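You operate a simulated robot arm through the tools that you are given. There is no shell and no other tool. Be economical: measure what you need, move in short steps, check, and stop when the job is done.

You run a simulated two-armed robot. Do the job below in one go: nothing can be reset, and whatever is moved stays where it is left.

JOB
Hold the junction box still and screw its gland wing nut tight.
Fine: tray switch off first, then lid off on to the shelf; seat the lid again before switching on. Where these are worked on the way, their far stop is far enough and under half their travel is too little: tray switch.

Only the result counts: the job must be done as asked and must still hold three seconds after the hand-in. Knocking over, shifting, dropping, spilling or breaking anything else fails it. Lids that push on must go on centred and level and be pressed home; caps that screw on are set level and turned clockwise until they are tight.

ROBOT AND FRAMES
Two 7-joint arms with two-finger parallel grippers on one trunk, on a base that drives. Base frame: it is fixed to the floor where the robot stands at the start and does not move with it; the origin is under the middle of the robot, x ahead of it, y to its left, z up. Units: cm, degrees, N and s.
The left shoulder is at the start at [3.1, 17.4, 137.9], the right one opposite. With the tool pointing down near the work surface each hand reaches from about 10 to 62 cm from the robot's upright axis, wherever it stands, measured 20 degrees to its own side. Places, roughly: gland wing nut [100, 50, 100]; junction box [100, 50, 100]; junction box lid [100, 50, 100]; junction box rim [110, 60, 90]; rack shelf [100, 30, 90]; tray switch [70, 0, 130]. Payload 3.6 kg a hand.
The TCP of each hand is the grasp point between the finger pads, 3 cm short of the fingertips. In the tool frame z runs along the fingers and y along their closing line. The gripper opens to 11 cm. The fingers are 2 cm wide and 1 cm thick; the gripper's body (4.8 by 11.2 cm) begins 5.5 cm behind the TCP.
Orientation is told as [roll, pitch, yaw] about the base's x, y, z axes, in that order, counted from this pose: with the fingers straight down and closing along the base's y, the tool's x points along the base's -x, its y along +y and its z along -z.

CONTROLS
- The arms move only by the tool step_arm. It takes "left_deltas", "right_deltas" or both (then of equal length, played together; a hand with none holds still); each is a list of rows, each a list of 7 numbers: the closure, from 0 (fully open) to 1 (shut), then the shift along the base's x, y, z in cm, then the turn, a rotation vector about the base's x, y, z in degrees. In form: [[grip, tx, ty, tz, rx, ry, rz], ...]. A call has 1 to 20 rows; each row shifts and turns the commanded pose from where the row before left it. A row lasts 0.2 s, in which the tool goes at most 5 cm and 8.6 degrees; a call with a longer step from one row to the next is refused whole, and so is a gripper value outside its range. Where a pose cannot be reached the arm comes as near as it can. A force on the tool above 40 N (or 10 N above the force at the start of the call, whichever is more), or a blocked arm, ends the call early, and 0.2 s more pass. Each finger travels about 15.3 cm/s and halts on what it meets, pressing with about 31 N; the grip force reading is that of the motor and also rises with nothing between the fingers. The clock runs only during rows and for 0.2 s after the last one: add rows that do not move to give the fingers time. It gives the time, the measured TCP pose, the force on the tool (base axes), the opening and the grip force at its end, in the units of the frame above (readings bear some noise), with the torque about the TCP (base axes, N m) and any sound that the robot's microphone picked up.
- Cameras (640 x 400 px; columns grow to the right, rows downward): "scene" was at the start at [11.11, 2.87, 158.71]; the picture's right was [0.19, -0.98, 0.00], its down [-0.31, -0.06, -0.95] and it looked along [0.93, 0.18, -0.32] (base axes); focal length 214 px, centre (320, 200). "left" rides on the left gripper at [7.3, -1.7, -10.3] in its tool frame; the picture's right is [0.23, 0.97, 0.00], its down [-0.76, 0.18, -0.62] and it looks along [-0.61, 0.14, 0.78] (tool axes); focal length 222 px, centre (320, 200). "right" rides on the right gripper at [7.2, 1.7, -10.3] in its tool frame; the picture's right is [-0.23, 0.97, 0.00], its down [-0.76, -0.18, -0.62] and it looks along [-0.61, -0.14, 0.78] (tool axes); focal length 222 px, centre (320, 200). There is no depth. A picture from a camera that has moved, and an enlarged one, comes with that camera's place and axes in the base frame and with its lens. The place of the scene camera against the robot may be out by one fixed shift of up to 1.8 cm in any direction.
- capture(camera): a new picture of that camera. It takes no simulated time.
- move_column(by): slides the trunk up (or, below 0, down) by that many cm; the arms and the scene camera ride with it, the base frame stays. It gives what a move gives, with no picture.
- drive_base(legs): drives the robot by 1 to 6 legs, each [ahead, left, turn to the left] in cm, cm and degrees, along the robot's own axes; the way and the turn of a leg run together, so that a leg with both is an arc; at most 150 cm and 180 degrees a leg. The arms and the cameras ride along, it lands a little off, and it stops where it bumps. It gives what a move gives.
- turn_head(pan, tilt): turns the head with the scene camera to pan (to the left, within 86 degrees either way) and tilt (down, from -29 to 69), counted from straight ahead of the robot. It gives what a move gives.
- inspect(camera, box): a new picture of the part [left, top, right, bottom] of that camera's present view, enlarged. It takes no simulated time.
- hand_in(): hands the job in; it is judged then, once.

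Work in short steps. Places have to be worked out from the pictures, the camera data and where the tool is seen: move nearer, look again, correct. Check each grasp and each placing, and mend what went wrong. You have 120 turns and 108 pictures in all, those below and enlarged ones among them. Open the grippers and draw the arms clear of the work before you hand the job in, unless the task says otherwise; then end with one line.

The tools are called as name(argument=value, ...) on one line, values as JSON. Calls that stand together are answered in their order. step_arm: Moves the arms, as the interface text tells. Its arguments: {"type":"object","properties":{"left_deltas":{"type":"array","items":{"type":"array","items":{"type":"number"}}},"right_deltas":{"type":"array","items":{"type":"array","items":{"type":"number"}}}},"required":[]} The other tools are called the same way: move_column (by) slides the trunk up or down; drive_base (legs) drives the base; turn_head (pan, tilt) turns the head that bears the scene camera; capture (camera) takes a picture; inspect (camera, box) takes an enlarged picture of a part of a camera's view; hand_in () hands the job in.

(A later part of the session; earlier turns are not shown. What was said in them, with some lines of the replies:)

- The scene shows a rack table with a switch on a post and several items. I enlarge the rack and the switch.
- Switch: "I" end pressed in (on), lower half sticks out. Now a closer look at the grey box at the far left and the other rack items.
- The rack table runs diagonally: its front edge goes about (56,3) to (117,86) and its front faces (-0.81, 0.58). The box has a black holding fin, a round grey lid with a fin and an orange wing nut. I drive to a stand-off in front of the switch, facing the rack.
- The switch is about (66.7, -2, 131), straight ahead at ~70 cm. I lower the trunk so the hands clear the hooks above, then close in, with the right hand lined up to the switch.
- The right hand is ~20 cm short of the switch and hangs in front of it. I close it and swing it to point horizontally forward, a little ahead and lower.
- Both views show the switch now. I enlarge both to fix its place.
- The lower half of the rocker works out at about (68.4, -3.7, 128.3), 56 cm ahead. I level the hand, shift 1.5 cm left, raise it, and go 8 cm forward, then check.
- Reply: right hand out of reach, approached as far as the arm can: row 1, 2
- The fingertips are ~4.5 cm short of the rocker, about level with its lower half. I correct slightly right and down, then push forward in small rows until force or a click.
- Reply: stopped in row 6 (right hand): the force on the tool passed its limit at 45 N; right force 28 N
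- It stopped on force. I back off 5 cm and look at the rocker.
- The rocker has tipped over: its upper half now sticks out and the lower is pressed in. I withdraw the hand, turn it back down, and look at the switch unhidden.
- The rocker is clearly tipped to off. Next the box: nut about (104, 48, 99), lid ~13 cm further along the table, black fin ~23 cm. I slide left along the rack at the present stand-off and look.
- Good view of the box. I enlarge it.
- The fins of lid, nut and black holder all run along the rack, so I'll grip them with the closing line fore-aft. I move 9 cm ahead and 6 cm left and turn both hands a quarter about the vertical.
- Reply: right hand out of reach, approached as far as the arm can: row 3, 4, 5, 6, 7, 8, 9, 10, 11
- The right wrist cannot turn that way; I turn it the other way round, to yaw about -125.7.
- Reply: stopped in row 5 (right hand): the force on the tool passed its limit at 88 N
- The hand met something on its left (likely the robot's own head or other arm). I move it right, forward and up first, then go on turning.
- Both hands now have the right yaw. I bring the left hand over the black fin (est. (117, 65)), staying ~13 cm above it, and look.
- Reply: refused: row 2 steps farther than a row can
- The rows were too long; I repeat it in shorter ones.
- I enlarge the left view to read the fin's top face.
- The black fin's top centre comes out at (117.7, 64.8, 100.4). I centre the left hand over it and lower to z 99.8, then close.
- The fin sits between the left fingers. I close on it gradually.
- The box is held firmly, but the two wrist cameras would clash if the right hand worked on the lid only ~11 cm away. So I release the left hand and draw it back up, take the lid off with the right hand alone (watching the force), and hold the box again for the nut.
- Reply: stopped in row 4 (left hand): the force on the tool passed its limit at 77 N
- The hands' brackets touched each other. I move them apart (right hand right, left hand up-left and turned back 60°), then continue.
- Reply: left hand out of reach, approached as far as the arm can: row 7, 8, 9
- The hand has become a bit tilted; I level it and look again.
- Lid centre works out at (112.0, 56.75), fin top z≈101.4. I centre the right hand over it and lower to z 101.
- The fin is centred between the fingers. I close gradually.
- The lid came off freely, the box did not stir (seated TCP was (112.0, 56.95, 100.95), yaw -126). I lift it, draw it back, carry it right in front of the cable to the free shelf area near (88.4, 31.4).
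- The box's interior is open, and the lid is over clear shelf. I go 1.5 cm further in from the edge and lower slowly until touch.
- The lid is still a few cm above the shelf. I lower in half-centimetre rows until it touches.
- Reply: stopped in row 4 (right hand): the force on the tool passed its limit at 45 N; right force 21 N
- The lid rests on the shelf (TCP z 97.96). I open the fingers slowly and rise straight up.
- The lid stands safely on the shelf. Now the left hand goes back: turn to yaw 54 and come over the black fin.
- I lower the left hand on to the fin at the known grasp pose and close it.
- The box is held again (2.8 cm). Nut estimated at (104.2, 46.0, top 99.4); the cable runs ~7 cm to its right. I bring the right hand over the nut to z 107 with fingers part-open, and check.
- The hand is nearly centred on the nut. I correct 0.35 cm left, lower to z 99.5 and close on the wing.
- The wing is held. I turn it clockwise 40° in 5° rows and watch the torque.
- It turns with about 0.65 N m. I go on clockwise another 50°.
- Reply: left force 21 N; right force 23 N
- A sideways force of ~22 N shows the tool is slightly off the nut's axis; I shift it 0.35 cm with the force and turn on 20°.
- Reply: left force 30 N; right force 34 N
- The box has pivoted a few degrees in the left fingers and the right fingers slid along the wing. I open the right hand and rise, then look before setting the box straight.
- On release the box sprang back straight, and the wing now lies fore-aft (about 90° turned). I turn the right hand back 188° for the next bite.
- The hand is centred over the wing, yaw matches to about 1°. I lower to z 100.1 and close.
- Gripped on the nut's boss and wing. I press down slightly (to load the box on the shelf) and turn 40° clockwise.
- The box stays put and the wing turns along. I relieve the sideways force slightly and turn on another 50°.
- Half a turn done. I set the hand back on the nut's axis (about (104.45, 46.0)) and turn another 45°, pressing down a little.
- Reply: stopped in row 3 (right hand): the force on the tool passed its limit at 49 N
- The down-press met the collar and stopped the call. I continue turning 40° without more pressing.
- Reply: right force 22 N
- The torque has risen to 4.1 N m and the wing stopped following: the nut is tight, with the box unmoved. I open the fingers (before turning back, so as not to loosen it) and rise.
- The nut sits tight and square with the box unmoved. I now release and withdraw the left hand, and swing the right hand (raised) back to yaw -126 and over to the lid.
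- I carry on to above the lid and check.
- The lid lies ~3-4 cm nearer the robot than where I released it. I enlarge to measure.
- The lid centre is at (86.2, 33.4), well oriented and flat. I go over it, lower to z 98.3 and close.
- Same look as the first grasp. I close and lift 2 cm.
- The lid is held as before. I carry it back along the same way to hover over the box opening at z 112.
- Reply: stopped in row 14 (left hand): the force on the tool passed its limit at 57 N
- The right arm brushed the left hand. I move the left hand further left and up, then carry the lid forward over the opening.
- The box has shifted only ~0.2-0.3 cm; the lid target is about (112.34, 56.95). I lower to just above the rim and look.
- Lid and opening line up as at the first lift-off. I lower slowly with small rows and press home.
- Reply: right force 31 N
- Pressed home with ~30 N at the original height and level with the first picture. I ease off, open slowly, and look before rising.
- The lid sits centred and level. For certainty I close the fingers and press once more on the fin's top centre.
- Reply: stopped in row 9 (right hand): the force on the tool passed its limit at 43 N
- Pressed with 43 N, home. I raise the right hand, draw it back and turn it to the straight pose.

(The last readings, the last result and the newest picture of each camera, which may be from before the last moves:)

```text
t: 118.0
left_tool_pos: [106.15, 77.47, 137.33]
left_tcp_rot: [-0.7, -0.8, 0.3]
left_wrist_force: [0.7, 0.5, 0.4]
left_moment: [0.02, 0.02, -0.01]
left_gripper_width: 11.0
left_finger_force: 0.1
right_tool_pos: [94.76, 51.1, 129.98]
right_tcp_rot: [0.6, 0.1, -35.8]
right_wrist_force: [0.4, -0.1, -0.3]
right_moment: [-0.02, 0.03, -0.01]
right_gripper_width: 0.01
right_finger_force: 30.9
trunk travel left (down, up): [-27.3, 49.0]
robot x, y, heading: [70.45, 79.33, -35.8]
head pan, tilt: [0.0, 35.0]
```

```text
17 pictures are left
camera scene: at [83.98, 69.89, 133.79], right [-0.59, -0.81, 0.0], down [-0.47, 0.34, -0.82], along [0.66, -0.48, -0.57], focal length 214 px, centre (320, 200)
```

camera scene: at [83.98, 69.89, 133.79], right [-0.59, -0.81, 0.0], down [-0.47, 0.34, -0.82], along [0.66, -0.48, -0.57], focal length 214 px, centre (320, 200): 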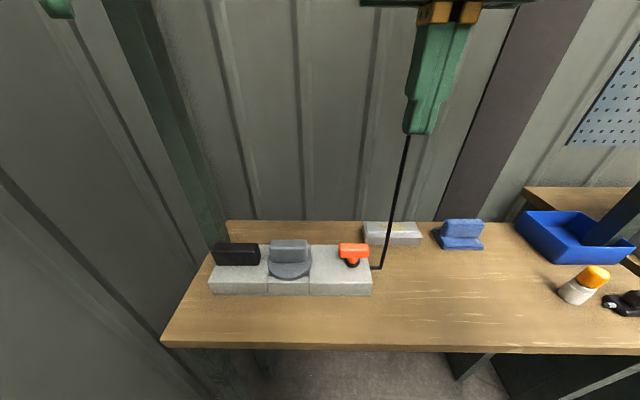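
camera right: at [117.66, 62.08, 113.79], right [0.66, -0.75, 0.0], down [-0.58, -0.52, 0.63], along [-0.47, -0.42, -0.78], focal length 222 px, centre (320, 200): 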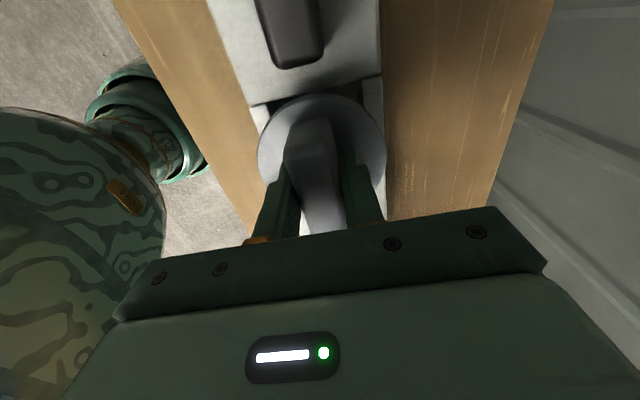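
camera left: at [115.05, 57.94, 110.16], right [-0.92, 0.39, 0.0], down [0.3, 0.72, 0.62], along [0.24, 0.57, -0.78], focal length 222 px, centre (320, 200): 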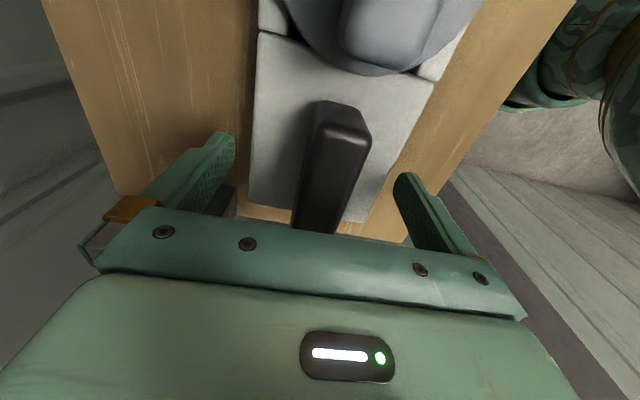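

Everything at the box stands as wanted. I drive back and right to the switch stance.

drive_base(legs=[[-9, 0, 0], [0, -60, 0.8]])

turn_head(pan=-12, tilt=10)

capture(camera="scene")

```text
t: 122.1
left_tool_pos: [63.19, 33.79, 137.3]
left_tcp_rot: [-0.7, -0.8, 0.2]
left_wrist_force: [-0.5, -0.2, 0.6]
left_moment: [0.01, -0.02, 0.0]
left_gripper_width: 10.98
left_finger_force: 0.0
right_tool_pos: [51.78, 7.63, 129.95]
right_tcp_rot: [0.6, 0.1, -36.1]
right_wrist_force: [-0.4, 0.2, -0.1]
right_moment: [0.01, 0.02, 0.02]
right_gripper_width: 0.0
right_finger_force: 31.0
trunk travel left (down, up): [-27.3, 49.0]
robot x, y, heading: [27.5, 35.49, -36.1]
head pan, tilt: [0.0, 35.0]
```

```text
t: 123.0
left_tool_pos: [63.23, 33.89, 137.32]
left_tcp_rot: [-0.7, -0.7, 0.2]
left_wrist_force: [1.4, -0.3, 0.0]
left_moment: [-0.03, -0.02, -0.01]
left_gripper_width: 10.98
left_finger_force: 0.1
right_tool_pos: [51.84, 7.56, 129.93]
right_tcp_rot: [0.6, 0.1, -36.1]
right_wrist_force: [-0.8, 0.2, 0.1]
right_moment: [-0.03, 0.0, 0.03]
right_gripper_width: 0.02
right_finger_force: 31.0
trunk travel left (down, up): [-27.3, 49.0]
robot x, y, heading: [27.26, 35.94, -35.8]
head pan, tilt: [-12.0, 10.0]
```

```text
16 pictures are left
camera scene: at [40.23, 24.63, 137.79], right [-0.74, -0.67, 0.0], down [-0.12, 0.13, -0.98], along [0.66, -0.73, -0.17], focal length 214 px, centre (320, 200)
```

scene: 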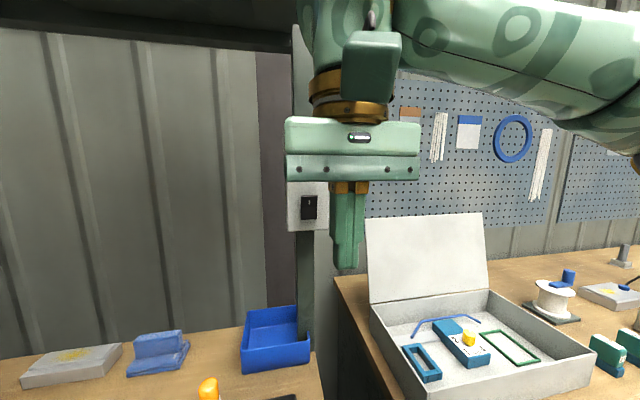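

Now the right hand swings horizontal again, fingers shut, 9 cm short of the rocker at z 131 (upper half).

step_arm(right_deltas=[[1, 0.6, -0.34, -0.3, -4.79, -6.63, 0], [1, 0.6, -0.34, -0.3, -4.79, -6.63, 0], [1, 0.6, -0.34, -0.3, -4.79, -6.63, 0], [1, 0.6, -0.34, -0.2, -4.79, -6.63, 0], [1, 0.6, -0.34, 0, -4.79, -6.63, 0], [1, 0.6, -0.34, 0, -4.79, -6.63, 0], [1, 0.6, -0.34, 0, -4.79, -6.63, 0], [1, 0.6, -0.34, 0, -4.79, -6.63, 0], [1, 0.6, -0.34, 0.5, -4.79, -6.63, 0], [1, 0.6, -0.34, 0.7, -4.79, -6.63, 0], [1, 0.6, -0.34, 1, -4.79, -6.63, 0], [1, 0, 0, 0, 0, 0, 0]])

inspect(camera="right", box=[230, 60, 410, 230])

inspect(camera="scene", box=[260, 150, 380, 250])

```text
t: 125.6
left_tool_pos: [63.23, 33.74, 137.27]
left_tcp_rot: [-0.7, -0.7, 0.1]
left_wrist_force: [0.4, 0.2, 0.4]
left_moment: [0.02, -0.06, 0.0]
left_gripper_width: 11.0
left_finger_force: 0.0
right_tool_pos: [58.3, 3.76, 130.91]
right_tcp_rot: [82.7, -89.9, -117.9]
right_wrist_force: [0.4, 0.2, 0.1]
right_moment: [-0.02, -0.01, 0.01]
right_gripper_width: 0.01
right_finger_force: 31.5
trunk travel left (down, up): [-27.3, 49.0]
robot x, y, heading: [27.15, 35.58, -36.0]
head pan, tilt: [-12.0, 10.0]
```

```text
2.35 times, centred on (320, 145) of right
camera zoom: at [50.82, 11.22, 123.74], right [0.56, 0.79, 0.23], down [-0.61, 0.21, 0.76], along [0.56, -0.57, 0.61], focal length 523 px, centre (320, 329)
```

zoom: 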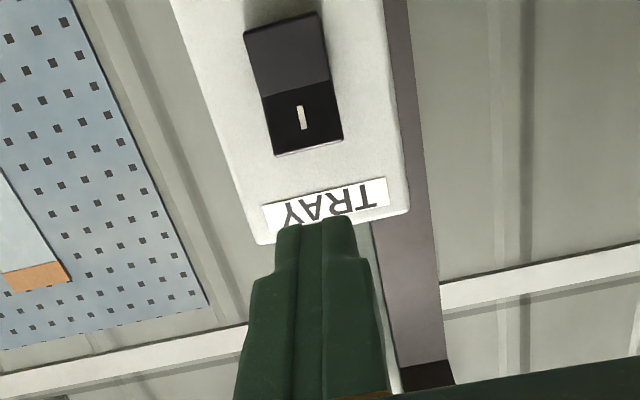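

```text
4.00 times, centred on (320, 200) of scene
camera zoom: at [40.21, 24.61, 137.8], right [-0.74, -0.67, 0.0], down [-0.12, 0.13, -0.98], along [0.66, -0.73, -0.17], focal length 858 px, centre (320, 200)
```

zoom: 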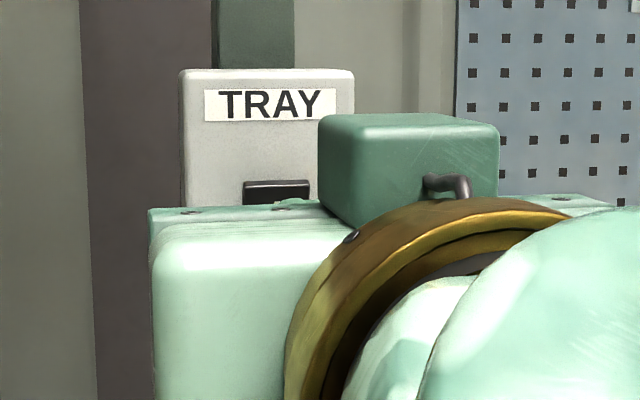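

The rocker's upper half is centred at about (68.4, -3.8, 130.3), and the finger line meets it. I advance and press until the force stop.

step_arm(right_deltas=[[1, 1.1, -1.04, 0, 0, 0, 0], [1, 1.22, -0.88, 0, 0, 0, 0], [1, 1.22, -0.88, 0, 0, 0, 0], [1, 1.22, -0.88, 0, 0, 0, 0], [1, 0.81, -0.585, 0, 0, 0, 0], [1, 0.41, -0.29, 0, 0, 0, 0], [1, 0.41, -0.29, 0, 0, 0, 0], [1, 0.41, -0.29, 0, 0, 0, 0], [1, 0.41, -0.29, 0, 0, 0, 0], [1, 0.41, -0.29, 0, 0, 0, 0], [1, 0.41, -0.29, 0, 0, 0, 0]])

step_arm(right_deltas=[[1, -1.64, 1.15, 0, 0, 0, 0], [1, -1.64, 1.15, 0, 0, 0, 0], [1, -1.64, 1.15, 0, 0, 0, 0], [1, -1.64, 1.15, 0, 0, 0, 0]])

inspect(camera="right", box=[230, 60, 410, 230])

```text
t: 128.1
left_tool_pos: [62.59, 34.16, 137.54]
left_tcp_rot: [-0.8, -1.0, 0.1]
left_wrist_force: [-0.9, 1.0, -1.1]
left_moment: [0.02, 0.0, 0.0]
left_gripper_width: 11.02
left_finger_force: 0.0
right_tool_pos: [65.63, -1.65, 131.02]
right_tcp_rot: [24.5, -89.7, -59.5]
right_wrist_force: [-23.4, 12.4, 0.2]
right_moment: [0.11, 0.05, -0.35]
right_gripper_width: 0.0
right_finger_force: 31.5
trunk travel left (down, up): [-27.3, 49.0]
robot x, y, heading: [27.07, 36.04, -35.9]
head pan, tilt: [-12.0, 10.0]
stopped in row 11 (right hand): the force on the tool passed its limit at 43 N (the readings are from after the stop); the commanded pose is now the measured one
```

```text
t: 129.1
left_tool_pos: [63.03, 33.96, 137.39]
left_tcp_rot: [-0.7, -0.8, 0.1]
left_wrist_force: [-0.2, 0.4, 0.8]
left_moment: [-0.06, -0.02, -0.03]
left_gripper_width: 10.97
left_finger_force: 0.0
right_tool_pos: [59.38, 2.91, 130.99]
right_tcp_rot: [9.0, -89.6, -44.0]
right_wrist_force: [-0.3, 0.5, -0.3]
right_moment: [-0.01, 0.01, -0.02]
right_gripper_width: 0.0
right_finger_force: 30.8
trunk travel left (down, up): [-27.3, 49.0]
robot x, y, heading: [27.22, 35.38, -35.8]
head pan, tilt: [-12.0, 10.0]
```

```text
2.35 times, centred on (320, 145) of right
camera zoom: at [51.8, 10.37, 123.88], right [0.56, 0.79, 0.23], down [-0.61, 0.21, 0.77], along [0.56, -0.57, 0.6], focal length 523 px, centre (320, 329)
```

zoom: 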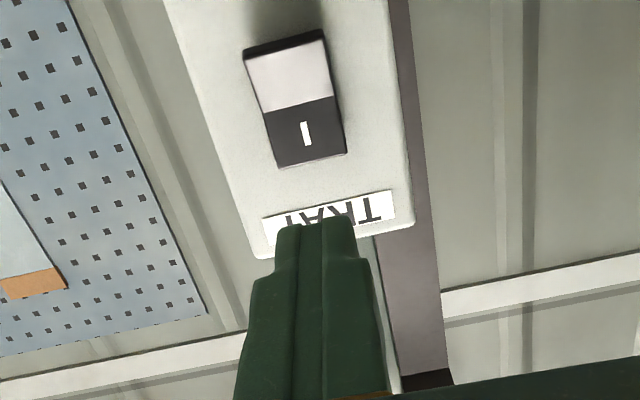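

The rocker is back on, looking just as at the start. I withdraw the hand, turn it down, and open it.

step_arm(right_deltas=[[0, -1, 0.7, 0.1, 4.79, 6.63, 0], [0, -1, 0.7, 0.1, 4.79, 6.63, 0], [0, -1, 0.7, 0.1, 4.79, 6.63, 0], [0, -1, 0.7, 0.1, 4.79, 6.63, 0], [0, -1, 0.7, 0.1, 4.79, 6.63, 0], [0, -1, 0.7, 0.1, 4.79, 6.63, 0], [0, -1, 0.7, 0.1, 4.79, 6.63, 0], [0, 0, 0, 0.1, 4.79, 6.63, 0], [0, 0, 0, 0.1, 4.79, 6.63, 0], [0, 0, 0, 0.1, 4.79, 6.63, 0], [0, 0, 0, 0, 4.79, 6.63, 0]])

drive_base(legs=[[-12, 0, 0]])

turn_head(pan=20, tilt=20)

capture(camera="scene")

```text
t: 131.4
left_tool_pos: [63.25, 33.78, 137.18]
left_tcp_rot: [-0.6, -0.6, 0.2]
left_wrist_force: [0.2, 0.0, -0.7]
left_moment: [0.0, 0.0, 0.0]
left_gripper_width: 11.01
left_finger_force: 0.1
right_tool_pos: [52.81, 7.57, 131.63]
right_tcp_rot: [0.6, 0.8, -35.9]
right_wrist_force: [-0.3, 0.3, 0.0]
right_moment: [-0.01, 0.02, 0.0]
right_gripper_width: 10.97
right_finger_force: 0.1
trunk travel left (down, up): [-27.3, 49.0]
robot x, y, heading: [27.31, 35.75, -35.9]
head pan, tilt: [-12.0, 10.0]
```

```text
t: 132.7
left_tool_pos: [53.42, 40.99, 137.37]
left_tcp_rot: [-0.7, -0.7, 0.2]
left_wrist_force: [-0.5, -0.3, 0.8]
left_moment: [-0.03, -0.01, -0.01]
left_gripper_width: 10.98
left_finger_force: 0.1
right_tool_pos: [43.03, 14.74, 131.74]
right_tcp_rot: [0.7, 0.4, -36.0]
right_wrist_force: [-1.1, 0.2, 0.0]
right_moment: [0.01, -0.01, 0.01]
right_gripper_width: 10.99
right_finger_force: 0.1
trunk travel left (down, up): [-27.3, 49.0]
robot x, y, heading: [17.63, 43.09, -35.9]
head pan, tilt: [-12.0, 10.0]
```

```text
t: 133.7
left_tool_pos: [53.46, 40.86, 137.3]
left_tcp_rot: [-0.7, -0.7, 0.3]
left_wrist_force: [-0.2, -1.3, 0.3]
left_moment: [0.0, -0.01, 0.04]
left_gripper_width: 11.01
left_finger_force: 0.0
right_tool_pos: [43.0, 14.67, 131.76]
right_tcp_rot: [0.6, 0.6, -35.9]
right_wrist_force: [-0.7, -0.4, 0.4]
right_moment: [0.03, -0.02, 0.0]
right_gripper_width: 10.99
right_finger_force: 0.0
trunk travel left (down, up): [-27.3, 49.0]
robot x, y, heading: [17.25, 42.96, -35.7]
head pan, tilt: [20.0, 20.0]
```

```text
12 pictures are left
camera scene: at [33.19, 36.04, 136.18], right [-0.28, -0.96, 0.0], down [-0.33, 0.09, -0.94], along [0.9, -0.26, -0.34], focal length 214 px, centre (320, 200)
```

scene: 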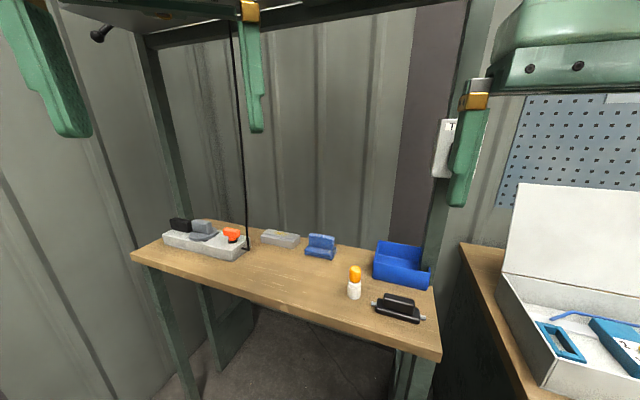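

The lid is seated, the nut is tight, the tray switch is on and both hands are open and clear; nothing else has moved. I hand in.

hand_in()

```text
The job is handed in.
```

The gland wing nut is tight (the last turn reached about 4 N m), with the box held by its black fin while I turned it; the box ended up a few mm off its start position. The tray switch was off before the lid came off, and the lid was pressed home before the switch went back on.
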